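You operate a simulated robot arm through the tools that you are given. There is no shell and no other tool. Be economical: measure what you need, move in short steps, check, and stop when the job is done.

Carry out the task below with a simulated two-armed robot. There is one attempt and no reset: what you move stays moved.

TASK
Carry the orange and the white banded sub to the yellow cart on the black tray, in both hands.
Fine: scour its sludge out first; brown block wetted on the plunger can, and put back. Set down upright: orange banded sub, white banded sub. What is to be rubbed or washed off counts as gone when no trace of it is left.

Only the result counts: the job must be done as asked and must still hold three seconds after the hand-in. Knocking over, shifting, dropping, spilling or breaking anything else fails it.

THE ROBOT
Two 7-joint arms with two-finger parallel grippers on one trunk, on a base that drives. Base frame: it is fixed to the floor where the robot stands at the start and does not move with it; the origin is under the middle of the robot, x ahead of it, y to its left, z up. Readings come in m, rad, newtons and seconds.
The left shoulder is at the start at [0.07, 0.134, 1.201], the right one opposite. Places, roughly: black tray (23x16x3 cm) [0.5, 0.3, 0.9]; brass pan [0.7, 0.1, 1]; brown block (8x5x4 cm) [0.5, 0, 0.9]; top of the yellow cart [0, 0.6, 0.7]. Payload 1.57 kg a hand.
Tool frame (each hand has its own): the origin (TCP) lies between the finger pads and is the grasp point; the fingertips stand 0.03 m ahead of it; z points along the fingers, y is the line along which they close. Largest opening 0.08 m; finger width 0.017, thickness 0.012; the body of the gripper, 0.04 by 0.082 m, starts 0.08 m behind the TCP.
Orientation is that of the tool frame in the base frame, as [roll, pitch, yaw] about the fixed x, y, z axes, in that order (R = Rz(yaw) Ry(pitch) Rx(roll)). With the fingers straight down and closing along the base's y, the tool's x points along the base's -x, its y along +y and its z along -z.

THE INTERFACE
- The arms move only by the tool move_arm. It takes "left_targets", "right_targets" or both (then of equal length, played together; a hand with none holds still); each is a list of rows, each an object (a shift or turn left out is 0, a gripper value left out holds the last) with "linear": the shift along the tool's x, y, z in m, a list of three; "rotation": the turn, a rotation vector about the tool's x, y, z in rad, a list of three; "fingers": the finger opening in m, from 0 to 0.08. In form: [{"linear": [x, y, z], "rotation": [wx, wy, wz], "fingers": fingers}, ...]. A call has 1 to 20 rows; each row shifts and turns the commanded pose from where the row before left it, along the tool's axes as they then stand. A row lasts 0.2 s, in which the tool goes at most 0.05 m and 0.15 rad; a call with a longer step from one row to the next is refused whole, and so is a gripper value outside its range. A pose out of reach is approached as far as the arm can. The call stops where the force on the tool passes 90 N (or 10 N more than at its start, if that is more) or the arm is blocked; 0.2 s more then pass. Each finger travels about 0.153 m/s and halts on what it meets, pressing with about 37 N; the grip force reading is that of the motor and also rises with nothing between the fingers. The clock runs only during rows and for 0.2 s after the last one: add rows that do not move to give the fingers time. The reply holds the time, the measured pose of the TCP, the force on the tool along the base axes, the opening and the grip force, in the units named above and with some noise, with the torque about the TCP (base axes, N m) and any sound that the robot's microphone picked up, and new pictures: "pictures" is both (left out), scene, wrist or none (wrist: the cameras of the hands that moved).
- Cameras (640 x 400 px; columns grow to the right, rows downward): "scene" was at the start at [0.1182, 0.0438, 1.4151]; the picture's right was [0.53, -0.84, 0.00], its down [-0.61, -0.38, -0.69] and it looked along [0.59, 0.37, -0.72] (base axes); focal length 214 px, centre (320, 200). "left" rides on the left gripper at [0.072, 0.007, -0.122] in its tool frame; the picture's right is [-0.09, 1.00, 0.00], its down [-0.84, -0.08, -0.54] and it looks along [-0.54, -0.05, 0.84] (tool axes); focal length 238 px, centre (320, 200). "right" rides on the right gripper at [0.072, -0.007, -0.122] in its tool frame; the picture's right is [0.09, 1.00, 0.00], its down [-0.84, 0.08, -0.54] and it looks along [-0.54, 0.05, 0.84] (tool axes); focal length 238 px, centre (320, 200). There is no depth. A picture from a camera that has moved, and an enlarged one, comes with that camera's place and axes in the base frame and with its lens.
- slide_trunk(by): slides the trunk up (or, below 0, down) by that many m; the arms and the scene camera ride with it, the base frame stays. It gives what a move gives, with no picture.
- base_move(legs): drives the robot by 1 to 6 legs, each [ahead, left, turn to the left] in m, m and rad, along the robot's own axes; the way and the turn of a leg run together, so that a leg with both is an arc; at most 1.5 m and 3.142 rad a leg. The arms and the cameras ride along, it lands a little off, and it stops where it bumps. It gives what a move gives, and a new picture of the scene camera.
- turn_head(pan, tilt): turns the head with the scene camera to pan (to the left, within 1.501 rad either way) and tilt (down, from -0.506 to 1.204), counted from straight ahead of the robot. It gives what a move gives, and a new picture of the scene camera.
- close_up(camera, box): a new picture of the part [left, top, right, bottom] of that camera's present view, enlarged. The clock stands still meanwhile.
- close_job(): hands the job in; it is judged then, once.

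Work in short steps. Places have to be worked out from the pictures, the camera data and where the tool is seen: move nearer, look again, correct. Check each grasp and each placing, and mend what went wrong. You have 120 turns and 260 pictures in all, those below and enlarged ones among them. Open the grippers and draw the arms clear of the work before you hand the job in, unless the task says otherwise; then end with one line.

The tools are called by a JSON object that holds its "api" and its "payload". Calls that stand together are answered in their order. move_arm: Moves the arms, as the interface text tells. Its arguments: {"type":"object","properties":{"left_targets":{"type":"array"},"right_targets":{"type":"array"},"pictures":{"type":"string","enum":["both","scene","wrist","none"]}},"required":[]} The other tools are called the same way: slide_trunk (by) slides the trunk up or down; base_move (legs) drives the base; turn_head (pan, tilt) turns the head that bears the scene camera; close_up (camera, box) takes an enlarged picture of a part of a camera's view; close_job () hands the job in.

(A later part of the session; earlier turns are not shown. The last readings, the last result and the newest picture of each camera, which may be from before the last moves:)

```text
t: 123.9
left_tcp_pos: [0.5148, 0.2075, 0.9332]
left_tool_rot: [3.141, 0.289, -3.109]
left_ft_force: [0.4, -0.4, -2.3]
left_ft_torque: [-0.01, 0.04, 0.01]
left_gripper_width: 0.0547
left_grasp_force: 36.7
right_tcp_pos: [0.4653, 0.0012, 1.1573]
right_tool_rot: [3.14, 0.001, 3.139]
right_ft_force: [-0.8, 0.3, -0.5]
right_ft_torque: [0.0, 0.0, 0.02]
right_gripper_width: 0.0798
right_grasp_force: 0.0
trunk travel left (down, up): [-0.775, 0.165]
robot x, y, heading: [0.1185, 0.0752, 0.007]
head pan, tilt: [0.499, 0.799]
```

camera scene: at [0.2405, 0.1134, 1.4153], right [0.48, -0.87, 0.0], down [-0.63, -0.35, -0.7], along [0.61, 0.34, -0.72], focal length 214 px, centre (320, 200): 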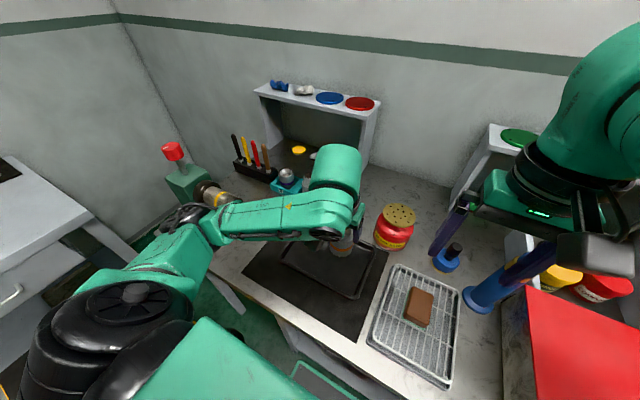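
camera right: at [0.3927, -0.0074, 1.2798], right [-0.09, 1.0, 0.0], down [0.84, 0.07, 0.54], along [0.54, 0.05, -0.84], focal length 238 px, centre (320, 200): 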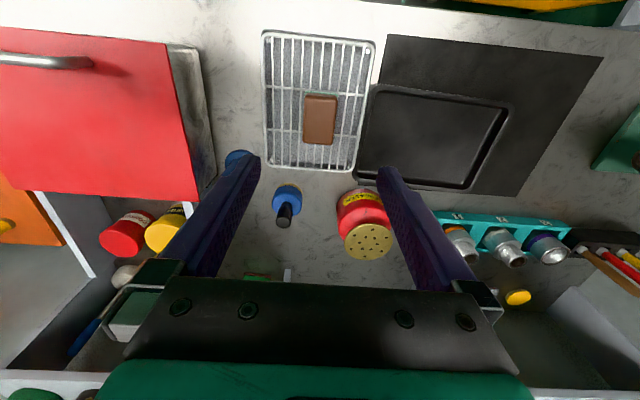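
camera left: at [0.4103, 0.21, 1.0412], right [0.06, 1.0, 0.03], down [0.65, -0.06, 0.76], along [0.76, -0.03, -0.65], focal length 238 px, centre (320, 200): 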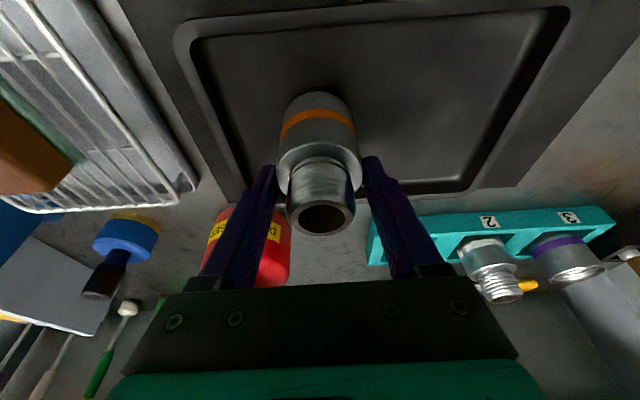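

No contact yet (0.933); continue gently.

{"api": "move_arm", "payload": {"left_targets": [{"linear": [0.0009, 0, 0.0029]}, {"linear": [0.0009, 0, 0.0029]}, {}], "pictures": "none"}}

```text
t: 124.7
left_tcp_pos: [0.5138, 0.207, 0.9309]
left_tool_rot: [3.141, 0.301, -3.108]
left_ft_force: [7.2, 2.6, 28.5]
left_ft_torque: [0.5, -0.36, -0.11]
left_gripper_width: 0.0554
left_grasp_force: 37.3
right_tcp_pos: [0.4643, 0.0012, 1.158]
right_tool_rot: [3.138, 0.004, 3.141]
right_ft_force: [-0.7, 0.2, 0.0]
right_ft_torque: [0.0, -0.03, 0.01]
right_gripper_width: 0.0799
right_grasp_force: 0.1
trunk travel left (down, up): [-0.775, 0.165]
robot x, y, heading: [0.1183, 0.0743, 0.002]
head pan, tilt: [0.499, 0.799]
```

Contact. I ease 3 mm, open, rise and look.

{"api": "move_arm", "payload": {"left_targets": [{"linear": [-0.0009, 0, -0.003]}, {}, {"fingers": 0.062}, {"fingers": 0.07}, {"fingers": 0.07}, {"linear": [-0.0086, 0, -0.0287]}, {"linear": [-0.0086, 0, -0.0287]}, {"linear": [-0.0086, 0, -0.0287]}, {"linear": [-0.0057, 0, -0.0192]}], "pictures": "wrist"}}

```text
t: 126.7
left_tcp_pos: [0.5132, 0.2071, 1.0417]
left_tool_rot: [-3.141, 0.29, -3.112]
left_ft_force: [-0.9, -1.2, -0.2]
left_ft_torque: [0.02, -0.04, -0.01]
left_gripper_width: 0.0698
left_grasp_force: 0.0
right_tcp_pos: [0.4662, 0.0009, 1.158]
right_tool_rot: [3.139, 0.001, 3.14]
right_ft_force: [0.3, -0.2, 0.3]
right_ft_torque: [-0.04, 0.0, -0.02]
right_gripper_width: 0.0799
right_grasp_force: 0.0
trunk travel left (down, up): [-0.775, 0.165]
robot x, y, heading: [0.119, 0.0692, 0.008]
head pan, tilt: [0.499, 0.799]
camera left: at [0.4088, 0.2101, 1.1377], right [0.06, 1.0, 0.03], down [0.65, -0.06, 0.76], along [0.76, -0.03, -0.65], focal length 238 px, centre (320, 200)
```

left: 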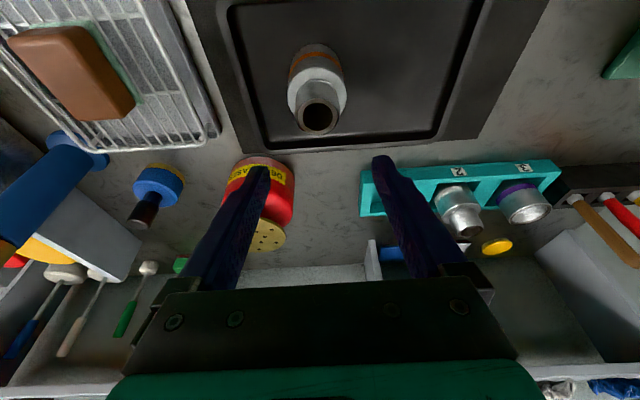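

Orange sub stands upright in the tray. The white one at ≈(0.716, 0.418) needs a bit more reach: I nudge the base forward/left.

{"api": "base_move", "payload": {"legs": [[0.012, 0.045, 0]]}}

```text
t: 127.6
left_tcp_pos: [0.5231, 0.2479, 1.0422]
left_tool_rot: [3.135, 0.294, -3.116]
left_ft_force: [-0.1, -0.2, -0.4]
left_ft_torque: [0.05, 0.01, 0.03]
left_gripper_width: 0.0701
left_grasp_force: 0.0
right_tcp_pos: [0.4772, 0.0399, 1.1574]
right_tool_rot: [3.136, 0.004, 3.138]
right_ft_force: [0.7, 0.3, 0.7]
right_ft_torque: [0.03, -0.02, 0.02]
right_gripper_width: 0.08
right_grasp_force: 0.0
trunk travel left (down, up): [-0.775, 0.165]
robot x, y, heading: [0.1265, 0.1154, 0.007]
head pan, tilt: [0.499, 0.799]
camera scene: at [0.2496, 0.1508, 1.4158], right [0.48, -0.88, 0.0], down [-0.63, -0.34, -0.7], along [0.61, 0.34, -0.71], focal length 214 px, centre (320, 200)
```

scene: 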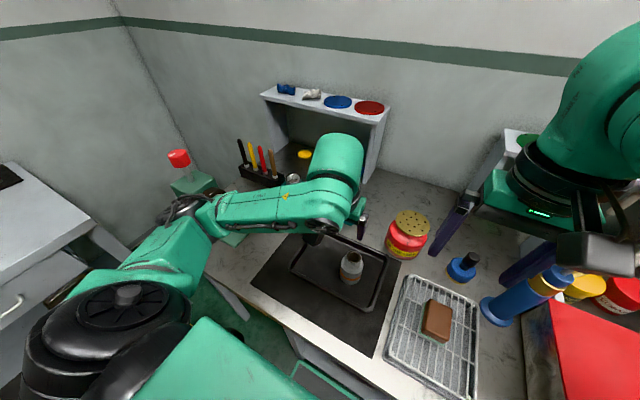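

{"api": "move_arm", "payload": {"left_targets": [{"linear": [-0.0266, 0.0233, 0.0095], "fingers": 0.08}, {"linear": [-0.0266, 0.0233, 0.0095]}, {"linear": [-0.0266, 0.0233, 0.0095]}, {"linear": [-0.0266, 0.0233, 0.0095]}, {"linear": [-0.0266, 0.0233, 0.0095]}, {"linear": [-0.0266, 0.0233, 0.0095]}, {"linear": [-0.0266, 0.0233, 0.0095]}, {}], "pictures": "wrist"}}

```text
t: 129.4
left_tcp_pos: [0.7161, 0.4177, 1.0296]
left_tool_rot: [3.141, 0.291, -3.113]
left_ft_force: [-0.6, -0.2, 0.1]
left_ft_torque: [-0.01, 0.03, 0.01]
left_gripper_width: 0.0799
left_grasp_force: 0.0
right_tcp_pos: [0.4782, 0.0458, 1.158]
right_tool_rot: [3.139, 0.001, 3.138]
right_ft_force: [0.1, -0.2, 1.6]
right_ft_torque: [-0.02, -0.01, -0.01]
right_gripper_width: 0.0801
right_grasp_force: 0.0
trunk travel left (down, up): [-0.775, 0.165]
robot x, y, heading: [0.1309, 0.1146, 0.001]
head pan, tilt: [0.499, 0.799]
camera left: at [0.6121, 0.4226, 1.127], right [0.06, 1.0, 0.03], down [0.65, -0.06, 0.76], along [0.76, -0.03, -0.65], focal length 238 px, centre (320, 200)
```

left: 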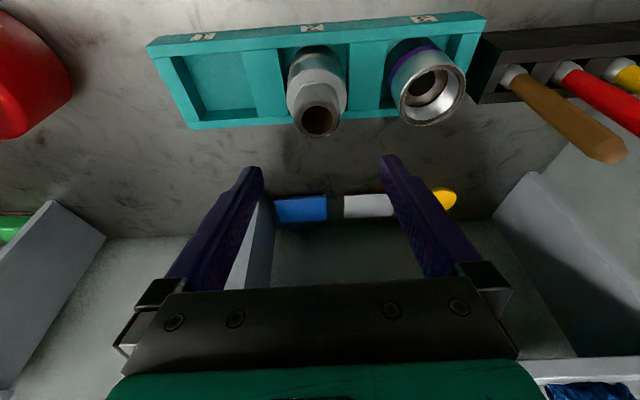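

White neck lies right below (≈(0.719, 0.419)). I narrow to 0.07 and descend to z≈0.931.

{"api": "move_arm", "payload": {"left_targets": [{"linear": [0.0066, 0.001, 0.0287], "fingers": 0.07}, {"linear": [0.0086, 0, 0.0287]}, {"linear": [0.0057, 0, 0.0192]}, {}], "pictures": "wrist"}}

```text
t: 130.4
left_tcp_pos: [0.7187, 0.4213, 0.9497]
left_tool_rot: [-3.141, 0.289, -3.112]
left_ft_force: [-0.1, -0.6, 0.5]
left_ft_torque: [0.01, 0.01, -0.01]
left_gripper_width: 0.07
left_grasp_force: 0.0
right_tcp_pos: [0.478, 0.0444, 1.1581]
right_tool_rot: [3.139, 0.002, 3.137]
right_ft_force: [-0.1, 0.3, -1.0]
right_ft_torque: [0.03, -0.04, -0.01]
right_gripper_width: 0.0802
right_grasp_force: 0.0
trunk travel left (down, up): [-0.775, 0.165]
robot x, y, heading: [0.1326, 0.114, 0.003]
head pan, tilt: [0.499, 0.799]
camera left: at [0.6148, 0.4237, 1.0468], right [0.06, 1.0, 0.03], down [0.65, -0.06, 0.76], along [0.76, -0.03, -0.65], focal length 238 px, centre (320, 200)
```

left: 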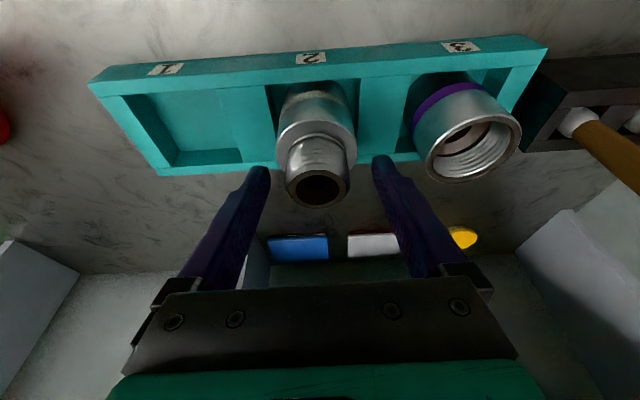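

{"api": "move_arm", "payload": {"left_targets": [{"linear": [0.0053, -0.002, 0.0177]}, {}, {"fingers": 0.045}, {"fingers": 0.03}, {"fingers": 0.03}, {"linear": [-0.0043, 0, -0.0144]}, {"linear": [-0.0057, 0, -0.0192]}, {"linear": [-0.0086, 0, -0.0287]}, {"linear": [-0.0086, 0, -0.0287]}, {}], "pictures": "both"}}

```text
t: 132.6
left_tcp_pos: [0.7189, 0.4181, 1.0268]
left_tool_rot: [-3.14, 0.29, -3.112]
left_ft_force: [0.6, 1.0, -3.4]
left_ft_torque: [-0.01, 0.0, 0.0]
left_gripper_width: 0.0552
left_grasp_force: 36.6
right_tcp_pos: [0.4784, 0.0463, 1.1569]
right_tool_rot: [3.14, 0.0, 3.137]
right_ft_force: [0.5, 0.0, -0.4]
right_ft_torque: [0.01, -0.01, -0.03]
right_gripper_width: 0.0804
right_grasp_force: 0.1
trunk travel left (down, up): [-0.775, 0.165]
robot x, y, heading: [0.1295, 0.1133, 0.003]
head pan, tilt: [0.499, 0.799]
camera scene: at [0.252, 0.1578, 1.4153], right [0.48, -0.88, 0.0], down [-0.63, -0.35, -0.7], along [0.61, 0.34, -0.72], focal length 214 px, centre (320, 200)
camera left: at [0.6157, 0.4216, 1.1245], right [0.06, 1.0, 0.03], down [0.65, -0.06, 0.76], along [0.76, -0.03, -0.65], focal length 238 px, centre (320, 200)
```

scene: 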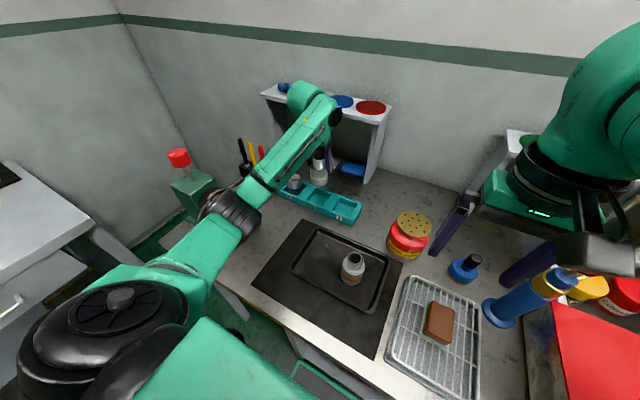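
left: 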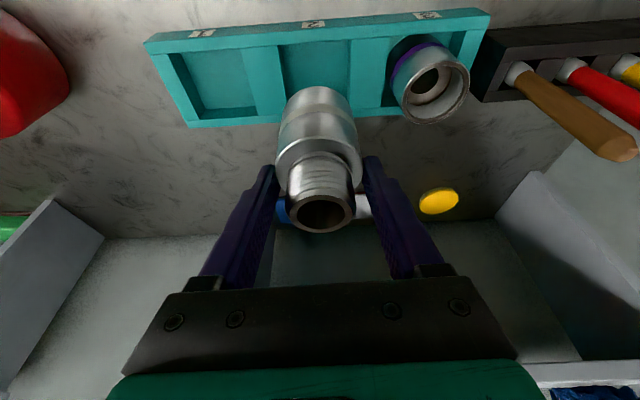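

White sub lifted. I bring it above the tray at (0.514, 0.290), beside the orange one.

{"api": "move_arm", "payload": {"left_targets": [{"linear": [0.0333, -0.0203, -0.0098]}, {"linear": [0.0333, -0.0203, -0.0098]}, {"linear": [0.0333, -0.0203, -0.0098]}, {"linear": [0.0333, -0.0203, -0.0098]}, {"linear": [0.0333, -0.0203, -0.0098]}, {"linear": [0.0333, -0.0203, -0.0098]}, {}], "pictures": "wrist"}}

```text
t: 134.2
left_tcp_pos: [0.533, 0.302, 1.0246]
left_tool_rot: [3.141, 0.291, -3.112]
left_ft_force: [0.7, -0.3, -2.5]
left_ft_torque: [-0.01, 0.02, 0.0]
left_gripper_width: 0.0552
left_grasp_force: 37.0
left hand out of reach, approached as far as the arm can: row 6
right_tcp_pos: [0.4787, 0.0444, 1.1577]
right_tool_rot: [3.138, -0.001, 3.139]
right_ft_force: [1.0, -0.1, 1.0]
right_ft_torque: [0.01, 0.01, 0.03]
right_gripper_width: 0.0803
right_grasp_force: 0.1
trunk travel left (down, up): [-0.775, 0.165]
robot x, y, heading: [0.1305, 0.1204, 0.004]
head pan, tilt: [0.499, 0.799]
camera left: at [0.4285, 0.3046, 1.1216], right [0.06, 1.0, 0.03], down [0.65, -0.06, 0.76], along [0.76, -0.03, -0.65], focal length 238 px, centre (320, 200)
```

left: 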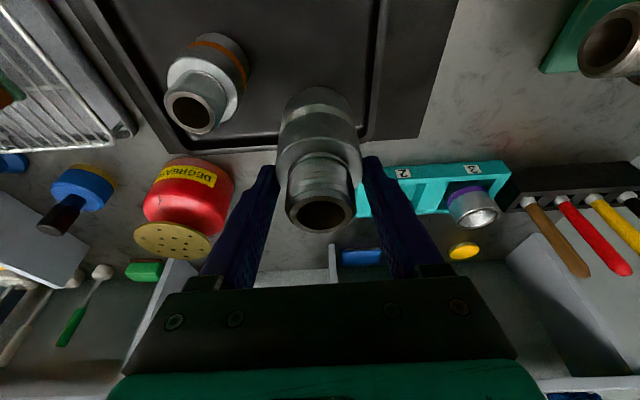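

Slight reach limit there; I let the base do it: back 2 cm, right 1.2 cm.

{"api": "base_move", "payload": {"legs": [[-0.02, -0.012, 0]]}}

{"api": "move_arm", "payload": {"left_targets": [{"linear": [0, 0, 0]}, {}], "pictures": "wrist"}}

```text
t: 135.1
left_tcp_pos: [0.516, 0.2917, 1.0237]
left_tool_rot: [-3.139, 0.286, -3.114]
left_ft_force: [0.0, -0.7, -2.3]
left_ft_torque: [0.0, 0.01, 0.0]
left_gripper_width: 0.055
left_grasp_force: 37.1
right_tcp_pos: [0.4634, 0.0357, 1.1568]
right_tool_rot: [-3.141, -0.003, 3.14]
right_ft_force: [0.3, 0.1, -1.1]
right_ft_torque: [0.0, 0.04, 0.01]
right_gripper_width: 0.0801
right_grasp_force: 0.0
trunk travel left (down, up): [-0.775, 0.165]
robot x, y, heading: [0.1151, 0.1069, 0.004]
head pan, tilt: [0.499, 0.799]
camera scene: at [0.2369, 0.1484, 1.4148], right [0.48, -0.88, 0.0], down [-0.63, -0.35, -0.69], along [0.61, 0.34, -0.72], focal length 214 px, centre (320, 200)
```

scene: 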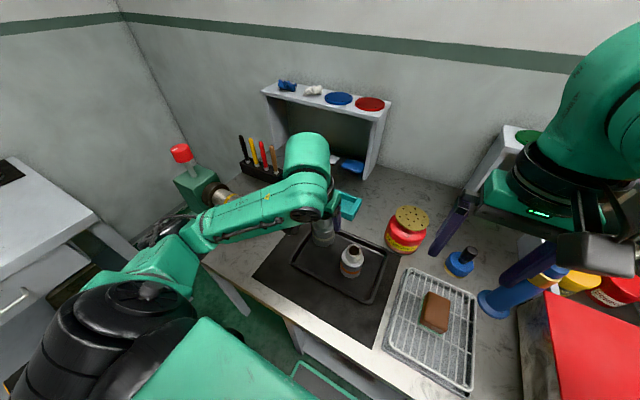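

```text
t: 135.7
left_tcp_pos: [0.5137, 0.2917, 1.0244]
left_tool_rot: [3.14, 0.29, -3.112]
left_ft_force: [-0.1, -0.7, -2.9]
left_ft_torque: [0.0, 0.05, -0.01]
left_gripper_width: 0.0551
left_grasp_force: 36.4
right_tcp_pos: [0.4594, 0.0336, 1.1576]
right_tool_rot: [3.14, 0.0, 3.137]
right_ft_force: [0.8, -0.3, -0.3]
right_ft_torque: [0.0, 0.02, 0.02]
right_gripper_width: 0.0801
right_grasp_force: 0.0
trunk travel left (down, up): [-0.775, 0.165]
robot x, y, heading: [0.1118, 0.1065, 0.002]
head pan, tilt: [0.499, 0.799]
camera left: at [0.4095, 0.2934, 1.1214], right [0.06, 1.0, 0.03], down [0.65, -0.06, 0.76], along [0.76, -0.03, -0.65], focal length 238 px, centre (320, 200)
```

left: 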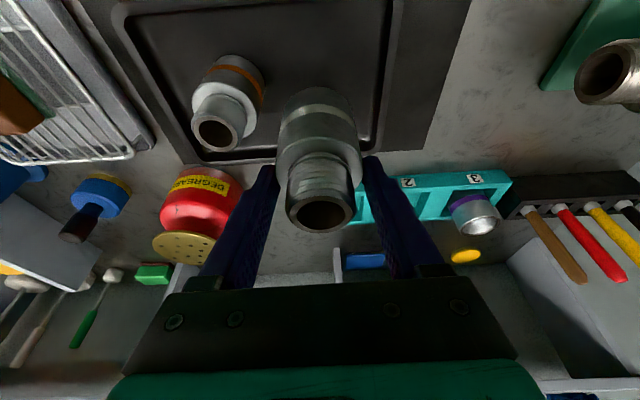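

Now at (0.514, 0.292). Descend to near contact.

{"api": "move_arm", "payload": {"left_targets": [{"linear": [0.0086, 0, 0.0287]}, {"linear": [0.0086, 0, 0.0287]}, {"linear": [0.0057, 0, 0.0192]}, {"linear": [0.0027, 0, 0.0091]}, {"linear": [0.0006, 0, 0.002]}, {}], "pictures": "wrist"}}

```text
t: 137.1
left_tcp_pos: [0.5128, 0.289, 0.9331]
left_tool_rot: [3.141, 0.292, -3.112]
left_ft_force: [0.1, -0.3, -3.3]
left_ft_torque: [-0.02, 0.02, 0.0]
left_gripper_width: 0.055
left_grasp_force: 36.7
right_tcp_pos: [0.4585, 0.0327, 1.1574]
right_tool_rot: [3.138, 0.0, 3.138]
right_ft_force: [-1.5, -0.5, 0.4]
right_ft_torque: [0.02, 0.0, 0.01]
right_gripper_width: 0.0797
right_grasp_force: 0.0
trunk travel left (down, up): [-0.775, 0.165]
robot x, y, heading: [0.1107, 0.1062, 0.008]
head pan, tilt: [0.499, 0.799]
camera left: at [0.4092, 0.2924, 1.0314], right [0.06, 1.0, 0.03], down [0.65, -0.06, 0.76], along [0.76, -0.03, -0.65], focal length 238 px, centre (320, 200)
```

left: 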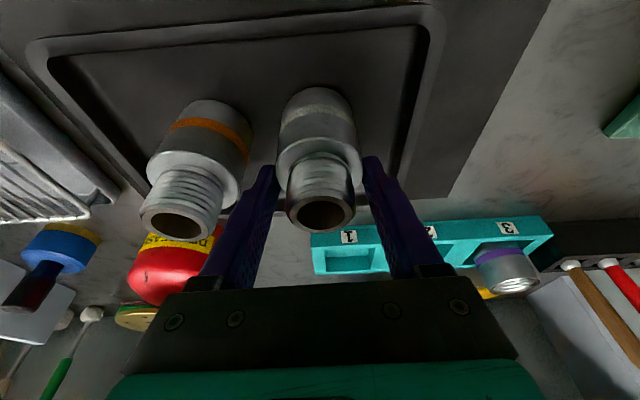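

{"api": "move_arm", "payload": {"left_targets": [{"linear": [0.0006, 0, 0.002]}, {"linear": [0.0006, 0, 0.002]}, {}], "pictures": "none"}}

```text
t: 137.8
left_tcp_pos: [0.5118, 0.2894, 0.9325]
left_tool_rot: [-3.141, 0.299, -3.112]
left_ft_force: [2.8, 3.6, 23.9]
left_ft_torque: [0.23, 0.53, -0.09]
left_gripper_width: 0.0551
left_grasp_force: 37.2
right_tcp_pos: [0.4554, 0.0327, 1.1579]
right_tool_rot: [3.139, 0.004, 3.138]
right_ft_force: [0.4, 0.5, 0.1]
right_ft_torque: [0.01, -0.02, -0.01]
right_gripper_width: 0.0801
right_grasp_force: 0.0
trunk travel left (down, up): [-0.775, 0.165]
robot x, y, heading: [0.1109, 0.1063, 0.006]
head pan, tilt: [0.499, 0.799]
```

Contact; ease, open slightly, and rise.

{"api": "move_arm", "payload": {"left_targets": [{"linear": [-0.0006, 0, -0.002]}, {}, {"fingers": 0.064}, {"fingers": 0.064}, {"linear": [-0.0043, 0, -0.0144]}, {"linear": [-0.0086, 0, -0.0287]}, {"linear": [-0.0086, 0, -0.0287]}, {"linear": [-0.0086, 0, -0.0287]}], "pictures": "both"}}

```text
t: 139.7
left_tcp_pos: [0.5114, 0.2903, 1.0384]
left_tool_rot: [-3.141, 0.289, -3.111]
left_ft_force: [-0.2, -0.5, 0.6]
left_ft_torque: [0.0, -0.02, -0.03]
left_gripper_width: 0.0639
left_grasp_force: 0.1
right_tcp_pos: [0.4584, 0.0332, 1.1576]
right_tool_rot: [3.139, 0.005, 3.137]
right_ft_force: [0.0, 0.1, 0.3]
right_ft_torque: [-0.02, 0.01, 0.05]
right_gripper_width: 0.0797
right_grasp_force: 0.0
trunk travel left (down, up): [-0.775, 0.165]
robot x, y, heading: [0.1107, 0.1056, 0.005]
head pan, tilt: [0.499, 0.799]
camera scene: at [0.2314, 0.1454, 1.4154], right [0.48, -0.88, 0.0], down [-0.63, -0.35, -0.7], along [0.61, 0.34, -0.72], focal length 214 px, centre (320, 200)
camera left: at [0.4079, 0.2934, 1.1357], right [0.06, 1.0, 0.03], down [0.65, -0.06, 0.76], along [0.76, -0.03, -0.65], focal length 238 px, centre (320, 200)
```

scene: 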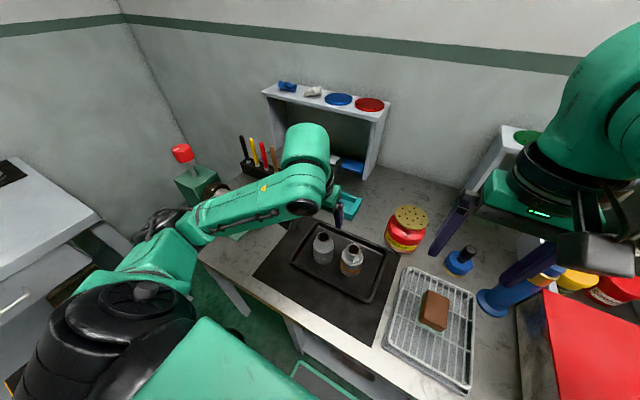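
left: 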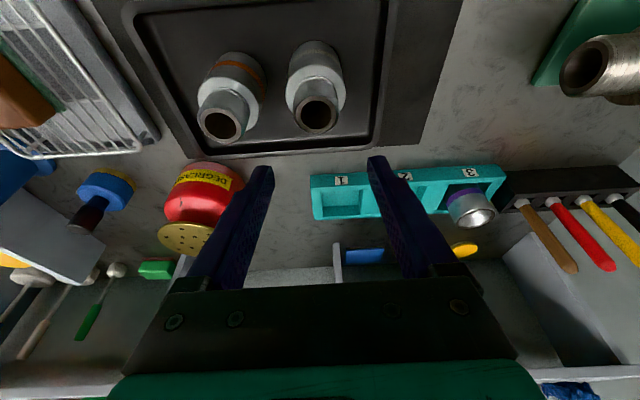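

Both subs stand upright in the tray. Now I place the base so both arms are comfortable for the two-handed grip (slightly back, turned 0.3 left).

{"api": "base_move", "payload": {"legs": [[-0.03, -0.025, 0], [0, 0, 0.3]]}}

{"api": "turn_head", "payload": {"pan": 0.15, "tilt": 0.95}}

{"api": "move_arm", "payload": {"left_targets": [{"linear": [0, 0, -0.03], "rotation": [0, 0.14, 0]}, {"rotation": [0, 0.15, 0]}, {"rotation": [0, 0, 0.12]}, {"rotation": [0, 0, 0.12]}, {"rotation": [0, 0, 0.1]}], "right_targets": [{}, {}, {"rotation": [0, 0, 0.11]}, {"rotation": [0, 0, 0.11]}, {"rotation": [0, 0, 0.1]}], "pictures": "both"}}

```text
t: 141.5
left_tcp_pos: [0.4084, 0.3762, 1.0383]
left_tool_rot: [-3.141, 0.292, -2.809]
left_ft_force: [0.0, 0.7, -0.7]
left_ft_torque: [0.01, 0.0, 0.02]
left_gripper_width: 0.0642
left_grasp_force: 0.2
right_tcp_pos: [0.4335, 0.1147, 1.1578]
right_tool_rot: [3.137, 0.002, -2.84]
right_ft_force: [-0.7, 0.2, 0.3]
right_ft_torque: [-0.02, 0.01, 0.0]
right_gripper_width: 0.08
right_grasp_force: 0.1
trunk travel left (down, up): [-0.775, 0.165]
robot x, y, heading: [0.0819, 0.0793, 0.309]
head pan, tilt: [0.499, 0.799]
camera scene: at [0.184, 0.1535, 1.4154], right [0.72, -0.69, 0.0], down [-0.5, -0.52, -0.7], along [0.48, 0.5, -0.72], focal length 214 px, centre (320, 200)
```

scene: 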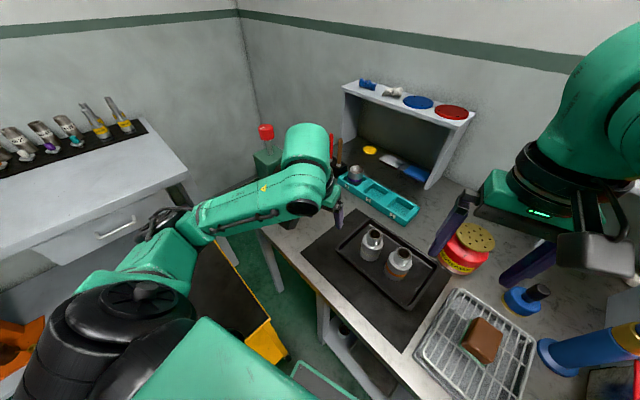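

```text
t: 142.3
left_tcp_pos: [0.407, 0.3774, 1.0377]
left_tool_rot: [-3.142, 0.29, -2.808]
left_ft_force: [-0.7, -0.2, -0.3]
left_ft_torque: [-0.03, 0.0, 0.02]
left_gripper_width: 0.0641
left_grasp_force: 0.1
right_tcp_pos: [0.4333, 0.1156, 1.1573]
right_tool_rot: [3.14, 0.002, -2.841]
right_ft_force: [0.2, -0.2, -0.9]
right_ft_torque: [0.03, 0.01, -0.01]
right_gripper_width: 0.0802
right_grasp_force: 0.0
trunk travel left (down, up): [-0.775, 0.165]
robot x, y, heading: [0.0776, 0.078, 0.31]
head pan, tilt: [0.15, 0.949]
camera scene: at [0.1931, 0.1282, 1.4039], right [0.44, -0.9, 0.0], down [-0.73, -0.36, -0.58], along [0.52, 0.26, -0.81], focal length 214 px, centre (320, 200)
```

scene: 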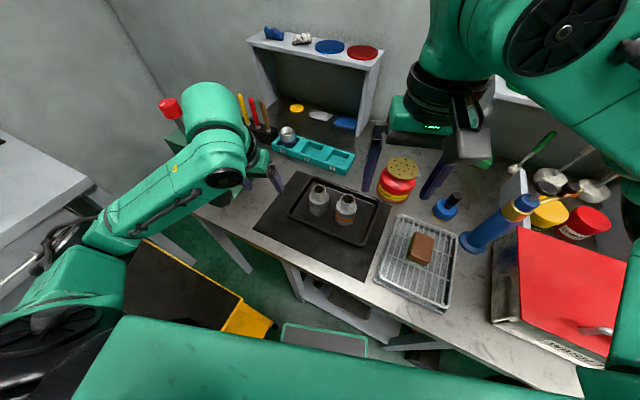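

```text
t: 143.5
left_tcp_pos: [0.3982, 0.3737, 1.0661]
left_tool_rot: [-3.141, -0.001, 3.131]
left_ft_force: [-0.7, 0.0, 0.4]
left_ft_torque: [0.02, -0.02, 0.02]
left_gripper_width: 0.0638
left_grasp_force: 0.0
right_tcp_pos: [0.4348, 0.1153, 1.1571]
right_tool_rot: [3.138, -0.001, 3.119]
right_ft_force: [0.2, -0.2, 0.1]
right_ft_torque: [0.02, 0.01, -0.04]
right_gripper_width: 0.0801
right_grasp_force: 0.0
trunk travel left (down, up): [-0.775, 0.165]
robot x, y, heading: [0.0832, 0.08, 0.308]
head pan, tilt: [0.15, 0.949]
camera scene: at [0.1935, 0.128, 1.4039], right [0.44, -0.9, 0.0], down [-0.73, -0.36, -0.58], along [0.52, 0.26, -0.81], focal length 214 px, centre (320, 200)
camera right: at [0.3625, 0.1092, 1.2795], right [-0.07, 1.0, 0.0], down [0.84, 0.06, 0.54], along [0.54, 0.04, -0.84], focal length 238 px, centre (320, 200)
camera left: at [0.3274, 0.3801, 1.1897], right [0.1, 0.99, 0.0], down [0.84, -0.08, 0.54], along [0.54, -0.05, -0.84], focal length 238 px, centre (320, 200)
```

scene: 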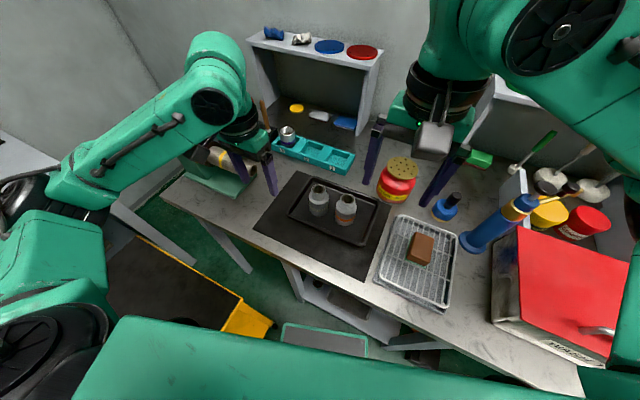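
right: 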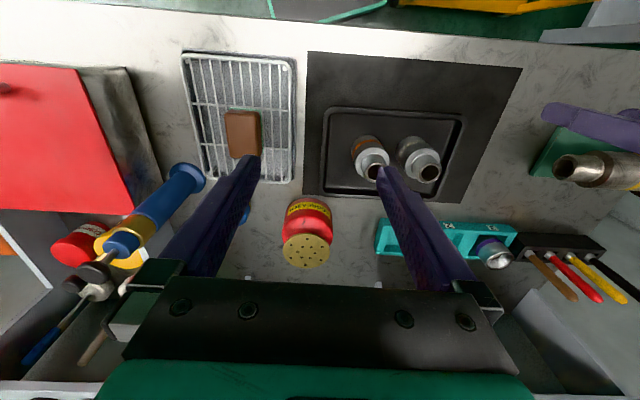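
left: 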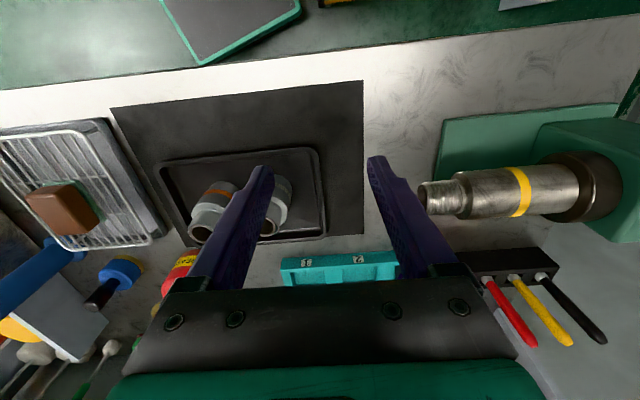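

Both tools are square. Tray end walls at y≈0.358 and 0.136, mid x≈0.518. I bring both hands above the end walls with narrow openings.

{"api": "move_arm", "payload": {"left_targets": [{"linear": [-0.02, -0.0024, 0.0177], "fingers": 0.04}, {"linear": [-0.02, -0.0024, 0.0177]}, {"linear": [-0.02, -0.0024, 0.0177]}, {"linear": [-0.02, -0.0024, 0.0177]}, {"linear": [-0.02, -0.0024, 0.0177]}, {"linear": [-0.02, -0.0024, 0.0177]}, {}], "right_targets": [{"linear": [-0.0138, 0.0035, 0.033], "rotation": [0, 0, -0.02], "fingers": 0.04}, {"linear": [-0.0138, 0.0035, 0.033]}, {"linear": [-0.0138, 0.0035, 0.033]}, {"linear": [-0.0138, 0.0035, 0.033]}, {"linear": [-0.0138, 0.0035, 0.033]}, {"linear": [-0.0138, 0.0035, 0.033]}, {}], "pictures": "both"}}

```text
t: 145.1
left_tcp_pos: [0.5193, 0.3589, 0.961]
left_tool_rot: [-3.141, 0.003, 3.136]
left_ft_force: [-0.3, 0.0, -0.1]
left_ft_torque: [0.0, -0.03, -0.01]
left_gripper_width: 0.04
left_grasp_force: 0.1
right_tcp_pos: [0.518, 0.136, 0.9591]
right_tool_rot: [3.138, -0.001, -3.141]
right_ft_force: [0.2, -0.2, -0.6]
right_ft_torque: [-0.01, -0.02, -0.03]
right_gripper_width: 0.0401
right_grasp_force: 0.0
trunk travel left (down, up): [-0.775, 0.165]
robot x, y, heading: [0.0822, 0.0776, 0.311]
head pan, tilt: [0.15, 0.949]
camera scene: at [0.1923, 0.1279, 1.404], right [0.44, -0.9, 0.0], down [-0.73, -0.36, -0.58], along [0.52, 0.26, -0.81], focal length 214 px, centre (320, 200)
camera right: at [0.4459, 0.1292, 1.081], right [-0.09, 1.0, 0.0], down [0.84, 0.08, 0.54], along [0.54, 0.05, -0.84], focal length 238 px, centre (320, 200)
camera left: at [0.4478, 0.3656, 1.0843], right [0.1, 1.0, 0.0], down [0.84, -0.08, 0.54], along [0.54, -0.05, -0.84], focal length 238 px, centre (320, 200)
```

scene: 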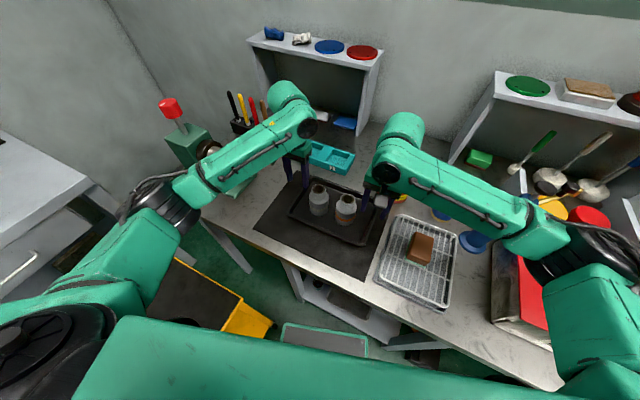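
right: 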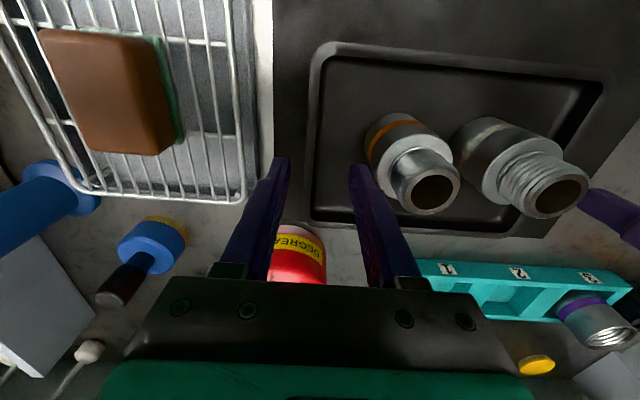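
left: 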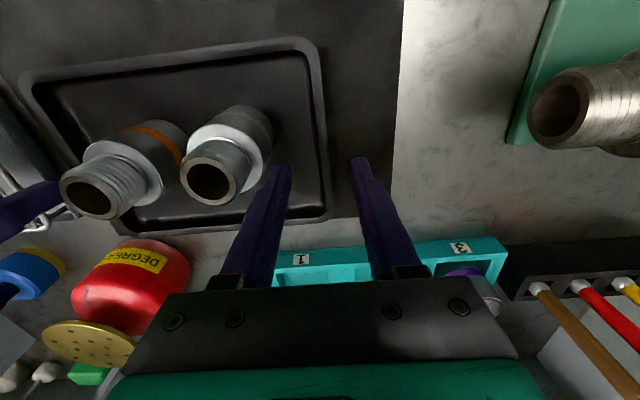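

Both walls are centred between the fingers. Descend both to z≈0.892 and close.

{"api": "move_arm", "payload": {"left_targets": [{"linear": [0, 0, 0.035]}, {"linear": [0, 0, 0.024]}, {"linear": [0, 0, 0.01]}, {}, {"fingers": 0.02}, {"fingers": 0.0}, {"fingers": 0.0}, {}], "right_targets": [{"linear": [0, 0, 0.035]}, {"linear": [0, 0, 0.023]}, {"linear": [0, 0, 0.0095]}, {}, {"fingers": 0.02}, {"fingers": 0.0}, {"fingers": 0.0}, {}], "pictures": "both"}}

```text
t: 146.9
left_tcp_pos: [0.5213, 0.3606, 0.8909]
left_tool_rot: [3.136, 0.001, 3.138]
left_ft_force: [1.1, 23.2, -1.8]
left_ft_torque: [0.49, -0.12, 0.25]
left_gripper_width: 0.0028
left_grasp_force: 23.7
right_tcp_pos: [0.5169, 0.1337, 0.8921]
right_tool_rot: [-3.137, 0.0, 3.14]
right_ft_force: [-2.7, -28.3, 3.9]
right_ft_torque: [-0.59, -0.09, 0.25]
right_gripper_width: 0.0025
right_grasp_force: 24.5
trunk travel left (down, up): [-0.775, 0.165]
robot x, y, heading: [0.0819, 0.0796, 0.308]
head pan, tilt: [0.15, 0.949]
camera scene: at [0.1932, 0.1272, 1.4039], right [0.44, -0.9, 0.0], down [-0.73, -0.36, -0.58], along [0.52, 0.26, -0.81], focal length 214 px, centre (320, 200)
camera right: at [0.4455, 0.1273, 1.0135], right [-0.09, 1.0, 0.0], down [0.84, 0.08, 0.54], along [0.54, 0.05, -0.84], focal length 238 px, centre (320, 200)
camera left: at [0.4493, 0.3657, 1.0151], right [0.1, 1.0, 0.01], down [0.84, -0.08, 0.54], along [0.54, -0.05, -0.84], focal length 238 px, centre (320, 200)
```

scene: 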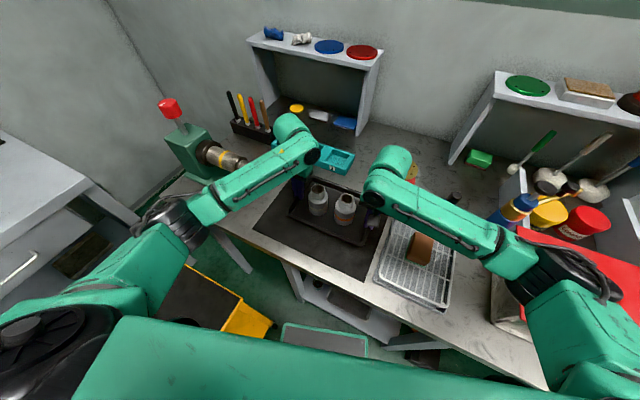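
right: 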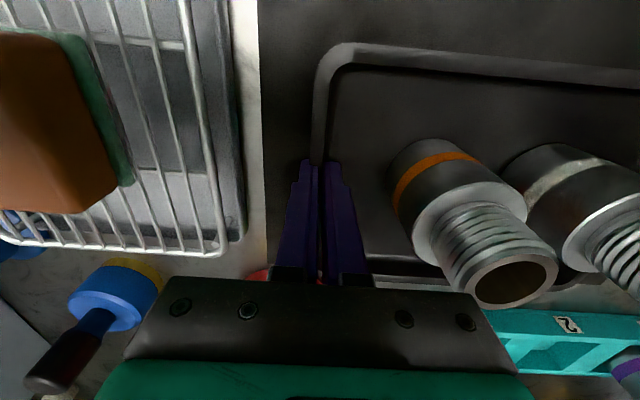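
left: 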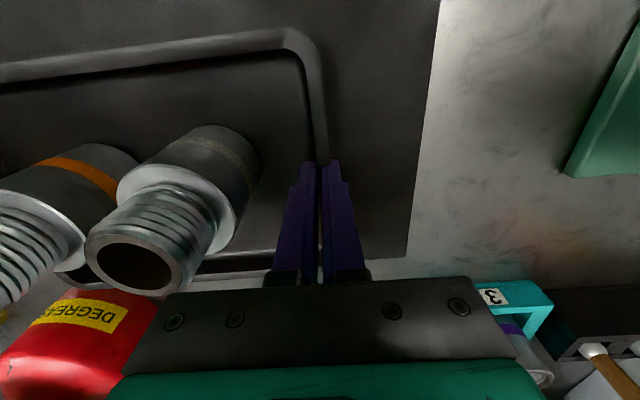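

Both walls gripped, with ~25 N inward squeeze. I relieve ~3 mm each, then lift both evenly with the trunk.

{"api": "move_arm", "payload": {"left_targets": [{"linear": [0, 0.003, 0]}, {}], "right_targets": [{"linear": [0, -0.003, 0]}, {}], "pictures": "none"}}

{"api": "slide_trunk", "payload": {"by": 0.03}}

{"api": "close_up", "payload": {"camera": "scene", "box": [220, 130, 440, 290]}}

```text
t: 147.5
left_tcp_pos: [0.5208, 0.3606, 0.8918]
left_tool_rot: [-3.141, 0.002, 3.133]
left_ft_force: [1.5, 13.3, 0.9]
left_ft_torque: [0.28, 0.26, 0.32]
left_gripper_width: 0.0027
left_grasp_force: 24.0
right_tcp_pos: [0.5166, 0.1344, 0.8913]
right_tool_rot: [3.139, -0.002, -3.14]
right_ft_force: [-2.2, -15.3, -1.9]
right_ft_torque: [-0.41, 0.07, 0.15]
right_gripper_width: 0.0027
right_grasp_force: 24.3
trunk travel left (down, up): [-0.775, 0.165]
robot x, y, heading: [0.0804, 0.0781, 0.309]
head pan, tilt: [0.15, 0.949]
```

```text
t: 148.3
left_tcp_pos: [0.5216, 0.3608, 0.9207]
left_tool_rot: [-3.14, 0.001, 3.135]
left_ft_force: [2.7, 8.8, -3.5]
left_ft_torque: [0.19, -0.47, 0.35]
left_gripper_width: 0.0026
left_grasp_force: 24.1
right_tcp_pos: [0.5165, 0.1337, 0.922]
right_tool_rot: [3.137, 0.0, -3.14]
right_ft_force: [-2.8, -9.3, -4.7]
right_ft_torque: [-0.3, 0.47, 0.2]
right_gripper_width: 0.0028
right_grasp_force: 23.7
trunk travel left (down, up): [-0.805, 0.135]
robot x, y, heading: [0.0799, 0.0829, 0.308]
head pan, tilt: [0.15, 0.949]
```

```text
2.50 times, centred on (330, 210) of scene
camera zoom: at [0.1949, 0.1286, 1.4337], right [0.44, -0.9, 0.0], down [-0.73, -0.36, -0.58], along [0.52, 0.26, -0.81], focal length 536 px, centre (295, 175)
```

zoom: 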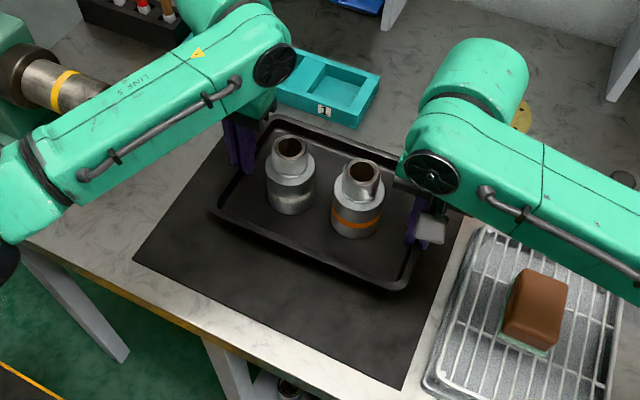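

Level and secure, subs upright. I raise the trunk fully and back away from the table.

{"api": "slide_trunk", "payload": {"by": 0.13}}

{"api": "base_move", "payload": {"legs": [[-0.17, 0, 0]]}}

```text
t: 149.9
left_tcp_pos: [0.5219, 0.361, 1.0505]
left_tool_rot: [-3.14, -0.001, 3.136]
left_ft_force: [2.9, 2.7, -3.1]
left_ft_torque: [-0.05, 0.0, 0.37]
left_gripper_width: 0.0028
left_grasp_force: 23.7
right_tcp_pos: [0.5179, 0.1343, 1.0508]
right_tool_rot: [3.139, -0.001, -3.14]
right_ft_force: [-2.8, -1.7, -4.5]
right_ft_torque: [-0.14, 0.01, 0.2]
right_gripper_width: 0.0026
right_grasp_force: 24.1
trunk travel left (down, up): [-0.935, 0.005]
robot x, y, heading: [0.0812, 0.0779, 0.31]
head pan, tilt: [0.15, 0.949]
```

```text
t: 151.3
left_tcp_pos: [0.3641, 0.3093, 1.0501]
left_tool_rot: [-3.138, -0.005, 3.132]
left_ft_force: [1.9, -3.3, -2.0]
left_ft_torque: [-0.15, 0.04, 0.38]
left_gripper_width: 0.0028
left_grasp_force: 24.1
right_tcp_pos: [0.3589, 0.0828, 1.0503]
right_tool_rot: [3.138, -0.004, 3.139]
right_ft_force: [-2.5, 3.7, -4.6]
right_ft_torque: [-0.06, 0.07, 0.2]
right_gripper_width: 0.0027
right_grasp_force: 23.9
trunk travel left (down, up): [-0.935, 0.005]
robot x, y, heading: [-0.0819, 0.0264, 0.303]
head pan, tilt: [0.15, 0.949]
camera scene: at [0.0382, 0.0784, 1.5633], right [0.44, -0.9, 0.0], down [-0.73, -0.36, -0.58], along [0.52, 0.26, -0.82], focal length 214 px, centre (320, 200)
```

scene: 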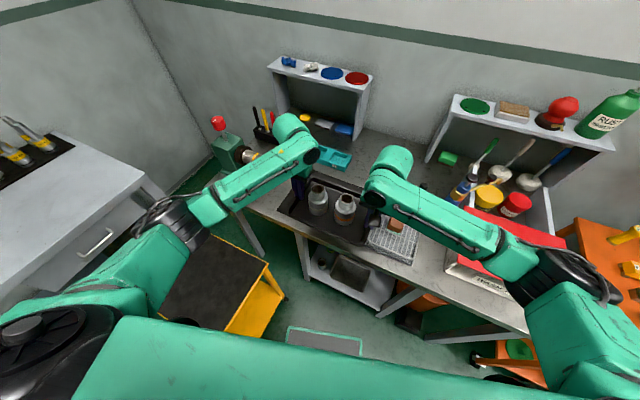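

All steady. I turn left toward the cart in two legs.

{"api": "base_move", "payload": {"legs": [[0, 0, 0.63], [0, 0, 0.63]]}}

```text
t: 155.1
left_tcp_pos: [-0.2062, 0.5373, 1.0507]
left_tool_rot: [-3.141, -0.001, -1.903]
left_ft_force: [2.4, 2.7, -3.4]
left_ft_torque: [-0.05, -0.06, 0.39]
left_gripper_width: 0.0028
left_grasp_force: 23.8
right_tcp_pos: [0.0078, 0.4615, 1.0518]
right_tool_rot: [3.139, -0.001, -1.896]
right_ft_force: [-2.2, -2.6, -5.7]
right_ft_torque: [0.01, -0.1, 0.18]
right_gripper_width: 0.0027
right_grasp_force: 24.2
trunk travel left (down, up): [-0.935, 0.005]
robot x, y, heading: [-0.0781, 0.0281, 1.555]
head pan, tilt: [0.15, 0.949]
camera scene: at [-0.0893, 0.1531, 1.5637], right [0.99, 0.13, 0.0], down [0.11, -0.81, -0.58], along [-0.08, 0.58, -0.81], focal length 214 px, centre (320, 200)
```

scene: 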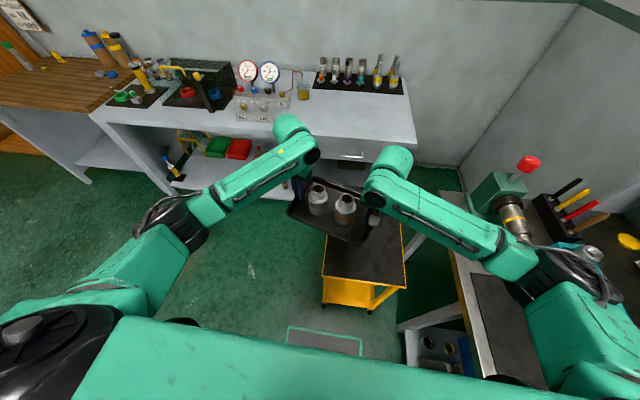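

The cart top spans x −0.12…0.21, y ≥0.41. I move right 0.139 and forward 0.082 m to centre the tray over it.

{"api": "base_move", "payload": {"legs": [[0, -0.139, 0], [0.082, 0, 0]]}}

{"api": "close_up", "payload": {"camera": "scene", "box": [230, 120, 470, 330]}}

```text
t: 157.1
left_tcp_pos: [-0.0679, 0.6084, 1.0535]
left_tool_rot: [3.142, 0.007, -1.902]
left_ft_force: [1.9, 0.2, -2.9]
left_ft_torque: [0.21, -0.15, 0.38]
left_gripper_width: 0.0028
left_grasp_force: 23.7
right_tcp_pos: [0.1452, 0.5309, 1.0544]
right_tool_rot: [3.139, 0.005, -1.894]
right_ft_force: [-1.6, -2.9, -4.5]
right_ft_torque: [-0.15, -0.01, 0.16]
right_gripper_width: 0.0026
right_grasp_force: 24.4
trunk travel left (down, up): [-0.935, 0.005]
robot x, y, heading: [0.0592, 0.1044, 1.559]
head pan, tilt: [0.15, 0.949]
camera scene: at [0.0473, 0.2205, 1.5646], right [0.99, 0.13, 0.0], down [0.11, -0.8, -0.59], along [-0.08, 0.58, -0.81], focal length 214 px, centre (320, 200)
```

scene: 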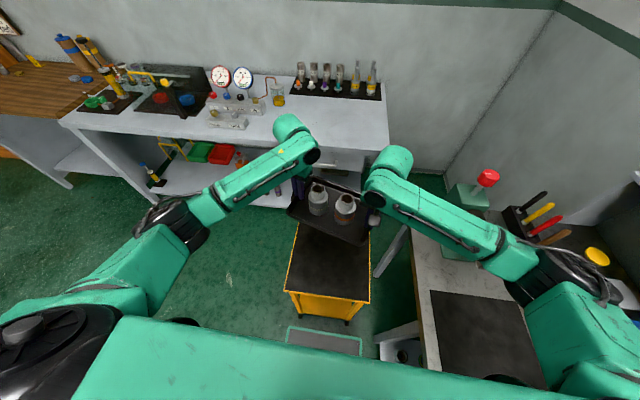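

```text
1.90 times, centred on (350, 225) of scene
camera zoom: at [0.0473, 0.2205, 1.5646], right [0.99, 0.13, 0.0], down [0.11, -0.8, -0.59], along [-0.08, 0.58, -0.81], focal length 408 px, centre (263, 152)
```

zoom: 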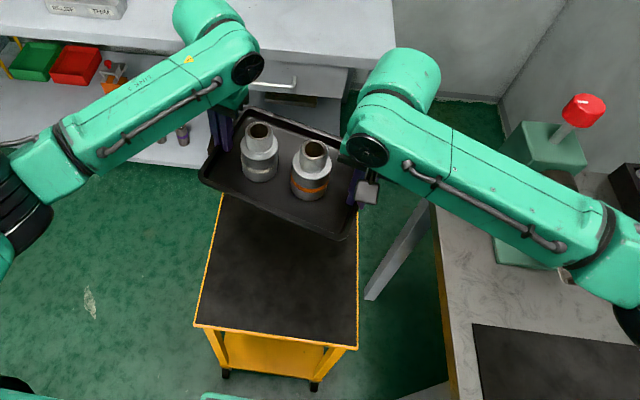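

Tray is centred over the cart (0.039 vs 0.044). I lower with the trunk 0.2 m first (keeping the right elbow above the table), then both arms together.

{"api": "slide_trunk", "payload": {"by": -0.2}}

{"api": "move_arm", "payload": {"left_targets": [{"linear": [0, 0, 0.01]}, {"linear": [0, 0, 0.015]}, {"linear": [0, 0, 0.015]}, {"linear": [0, 0, 0.015]}, {"linear": [0, 0, 0.015]}, {}], "right_targets": [{"linear": [0, 0, 0.01]}, {"linear": [0, 0, 0.015]}, {"linear": [0, 0, 0.015]}, {"linear": [0, 0, 0.015]}, {"linear": [0, 0, 0.015]}, {}], "pictures": "both"}}

```text
t: 159.3
left_tcp_pos: [-0.0699, 0.614, 0.8536]
left_tool_rot: [-3.14, 0.0, -1.903]
left_ft_force: [2.0, 2.1, -3.1]
left_ft_torque: [0.14, -0.11, 0.33]
left_gripper_width: 0.0026
left_grasp_force: 23.8
right_tcp_pos: [0.1458, 0.5371, 0.8522]
right_tool_rot: [3.137, -0.002, -1.893]
right_ft_force: [-1.0, -2.2, -4.4]
right_ft_torque: [-0.15, -0.03, 0.14]
right_gripper_width: 0.0026
right_grasp_force: 24.2
trunk travel left (down, up): [-0.735, 0.205]
robot x, y, heading: [0.0555, 0.1057, 1.56]
head pan, tilt: [0.15, 0.949]
```

```text
t: 160.7
left_tcp_pos: [-0.0668, 0.6125, 0.7797]
left_tool_rot: [-3.14, 0.0, -1.903]
left_ft_force: [-2.9, 3.1, -3.0]
left_ft_torque: [0.12, -0.05, 0.35]
left_gripper_width: 0.0026
left_grasp_force: 24.2
right_tcp_pos: [0.1459, 0.5379, 0.7809]
right_tool_rot: [3.14, -0.001, -1.896]
right_ft_force: [3.4, -4.5, -4.3]
right_ft_torque: [-0.21, -0.16, 0.23]
right_gripper_width: 0.0026
right_grasp_force: 23.5
trunk travel left (down, up): [-0.735, 0.205]
robot x, y, heading: [0.0569, 0.1037, 1.554]
head pan, tilt: [0.15, 0.949]
camera scene: at [0.0485, 0.23, 1.3638], right [0.99, 0.13, 0.0], down [0.11, -0.81, -0.58], along [-0.08, 0.58, -0.81], focal length 214 px, centre (320, 200)
camera right: at [0.1308, 0.467, 0.9035], right [-0.97, 0.23, 0.0], down [0.19, 0.82, 0.54], along [0.12, 0.53, -0.84], focal length 238 px, centre (320, 200)
camera left: at [-0.097, 0.5471, 0.9028], right [-0.91, 0.41, 0.0], down [0.35, 0.77, 0.54], along [0.22, 0.49, -0.84], focal length 238 px, centre (320, 200)
```

scene: 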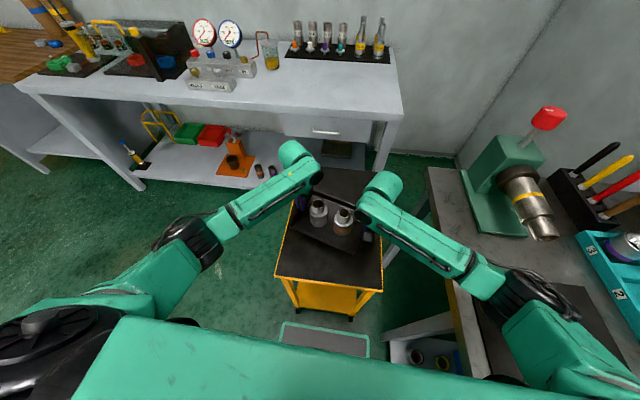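
right: 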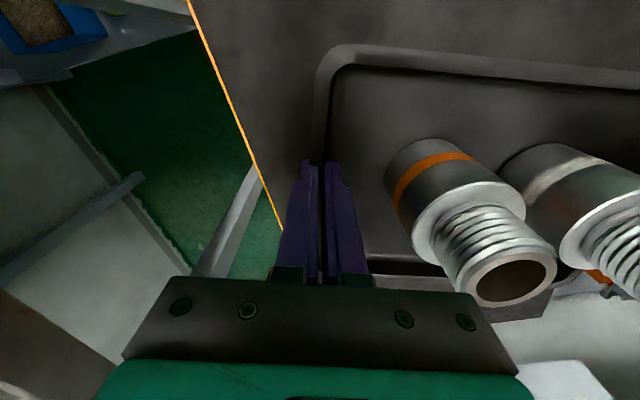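
left: 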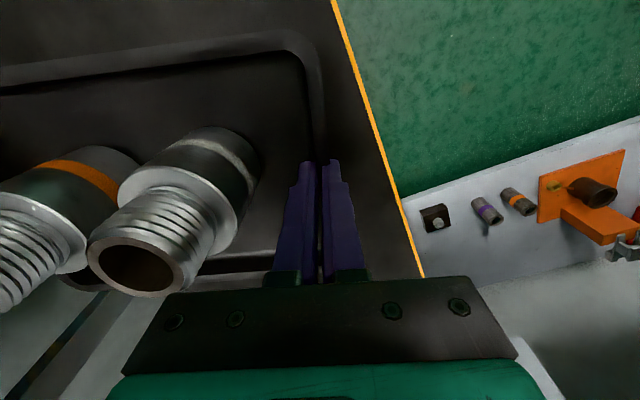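

Steady and centred. Continue down together in small steps.

{"api": "move_arm", "payload": {"left_targets": [{"linear": [0, 0, 0.01]}, {"linear": [0, 0, 0.01]}, {"linear": [0, 0, 0.008]}, {}], "right_targets": [{"linear": [0, 0, 0.01]}, {"linear": [0, 0, 0.01]}, {"linear": [0, 0, 0.008]}, {}], "pictures": "none"}}

```text
t: 161.7
left_tcp_pos: [-0.0667, 0.6138, 0.7535]
left_tool_rot: [-3.14, 0.002, -1.903]
left_ft_force: [-3.9, 3.8, -3.5]
left_ft_torque: [0.15, 0.02, 0.34]
left_gripper_width: 0.0025
left_grasp_force: 23.6
right_tcp_pos: [0.1473, 0.5384, 0.754]
right_tool_rot: [3.139, -0.002, -1.896]
right_ft_force: [2.9, -4.4, -5.1]
right_ft_torque: [-0.22, -0.15, 0.19]
right_gripper_width: 0.0026
right_grasp_force: 23.8
trunk travel left (down, up): [-0.735, 0.205]
robot x, y, heading: [0.0559, 0.1053, 1.557]
head pan, tilt: [0.15, 0.949]
```

{"api": "move_arm", "payload": {"left_targets": [{"linear": [0, 0, 0.004]}, {"linear": [0, 0, 0.004]}, {"linear": [0, 0, 0.004]}, {}], "right_targets": [{"linear": [0, 0, 0.004]}, {"linear": [0, 0, 0.004]}, {"linear": [0, 0, 0.004]}, {}], "pictures": "none"}}

```text
t: 162.7
left_tcp_pos: [-0.069, 0.6137, 0.7417]
left_tool_rot: [-3.14, 0.001, -1.901]
left_ft_force: [-3.5, 3.6, -4.0]
left_ft_torque: [-0.05, 0.12, 0.42]
left_gripper_width: 0.0026
left_grasp_force: 24.1
right_tcp_pos: [0.1453, 0.5383, 0.7412]
right_tool_rot: [3.138, -0.002, -1.894]
right_ft_force: [3.5, -4.5, -3.5]
right_ft_torque: [0.03, -0.14, 0.25]
right_gripper_width: 0.0028
right_grasp_force: 24.1
trunk travel left (down, up): [-0.735, 0.205]
robot x, y, heading: [0.058, 0.1054, 1.559]
head pan, tilt: [0.15, 0.949]
```

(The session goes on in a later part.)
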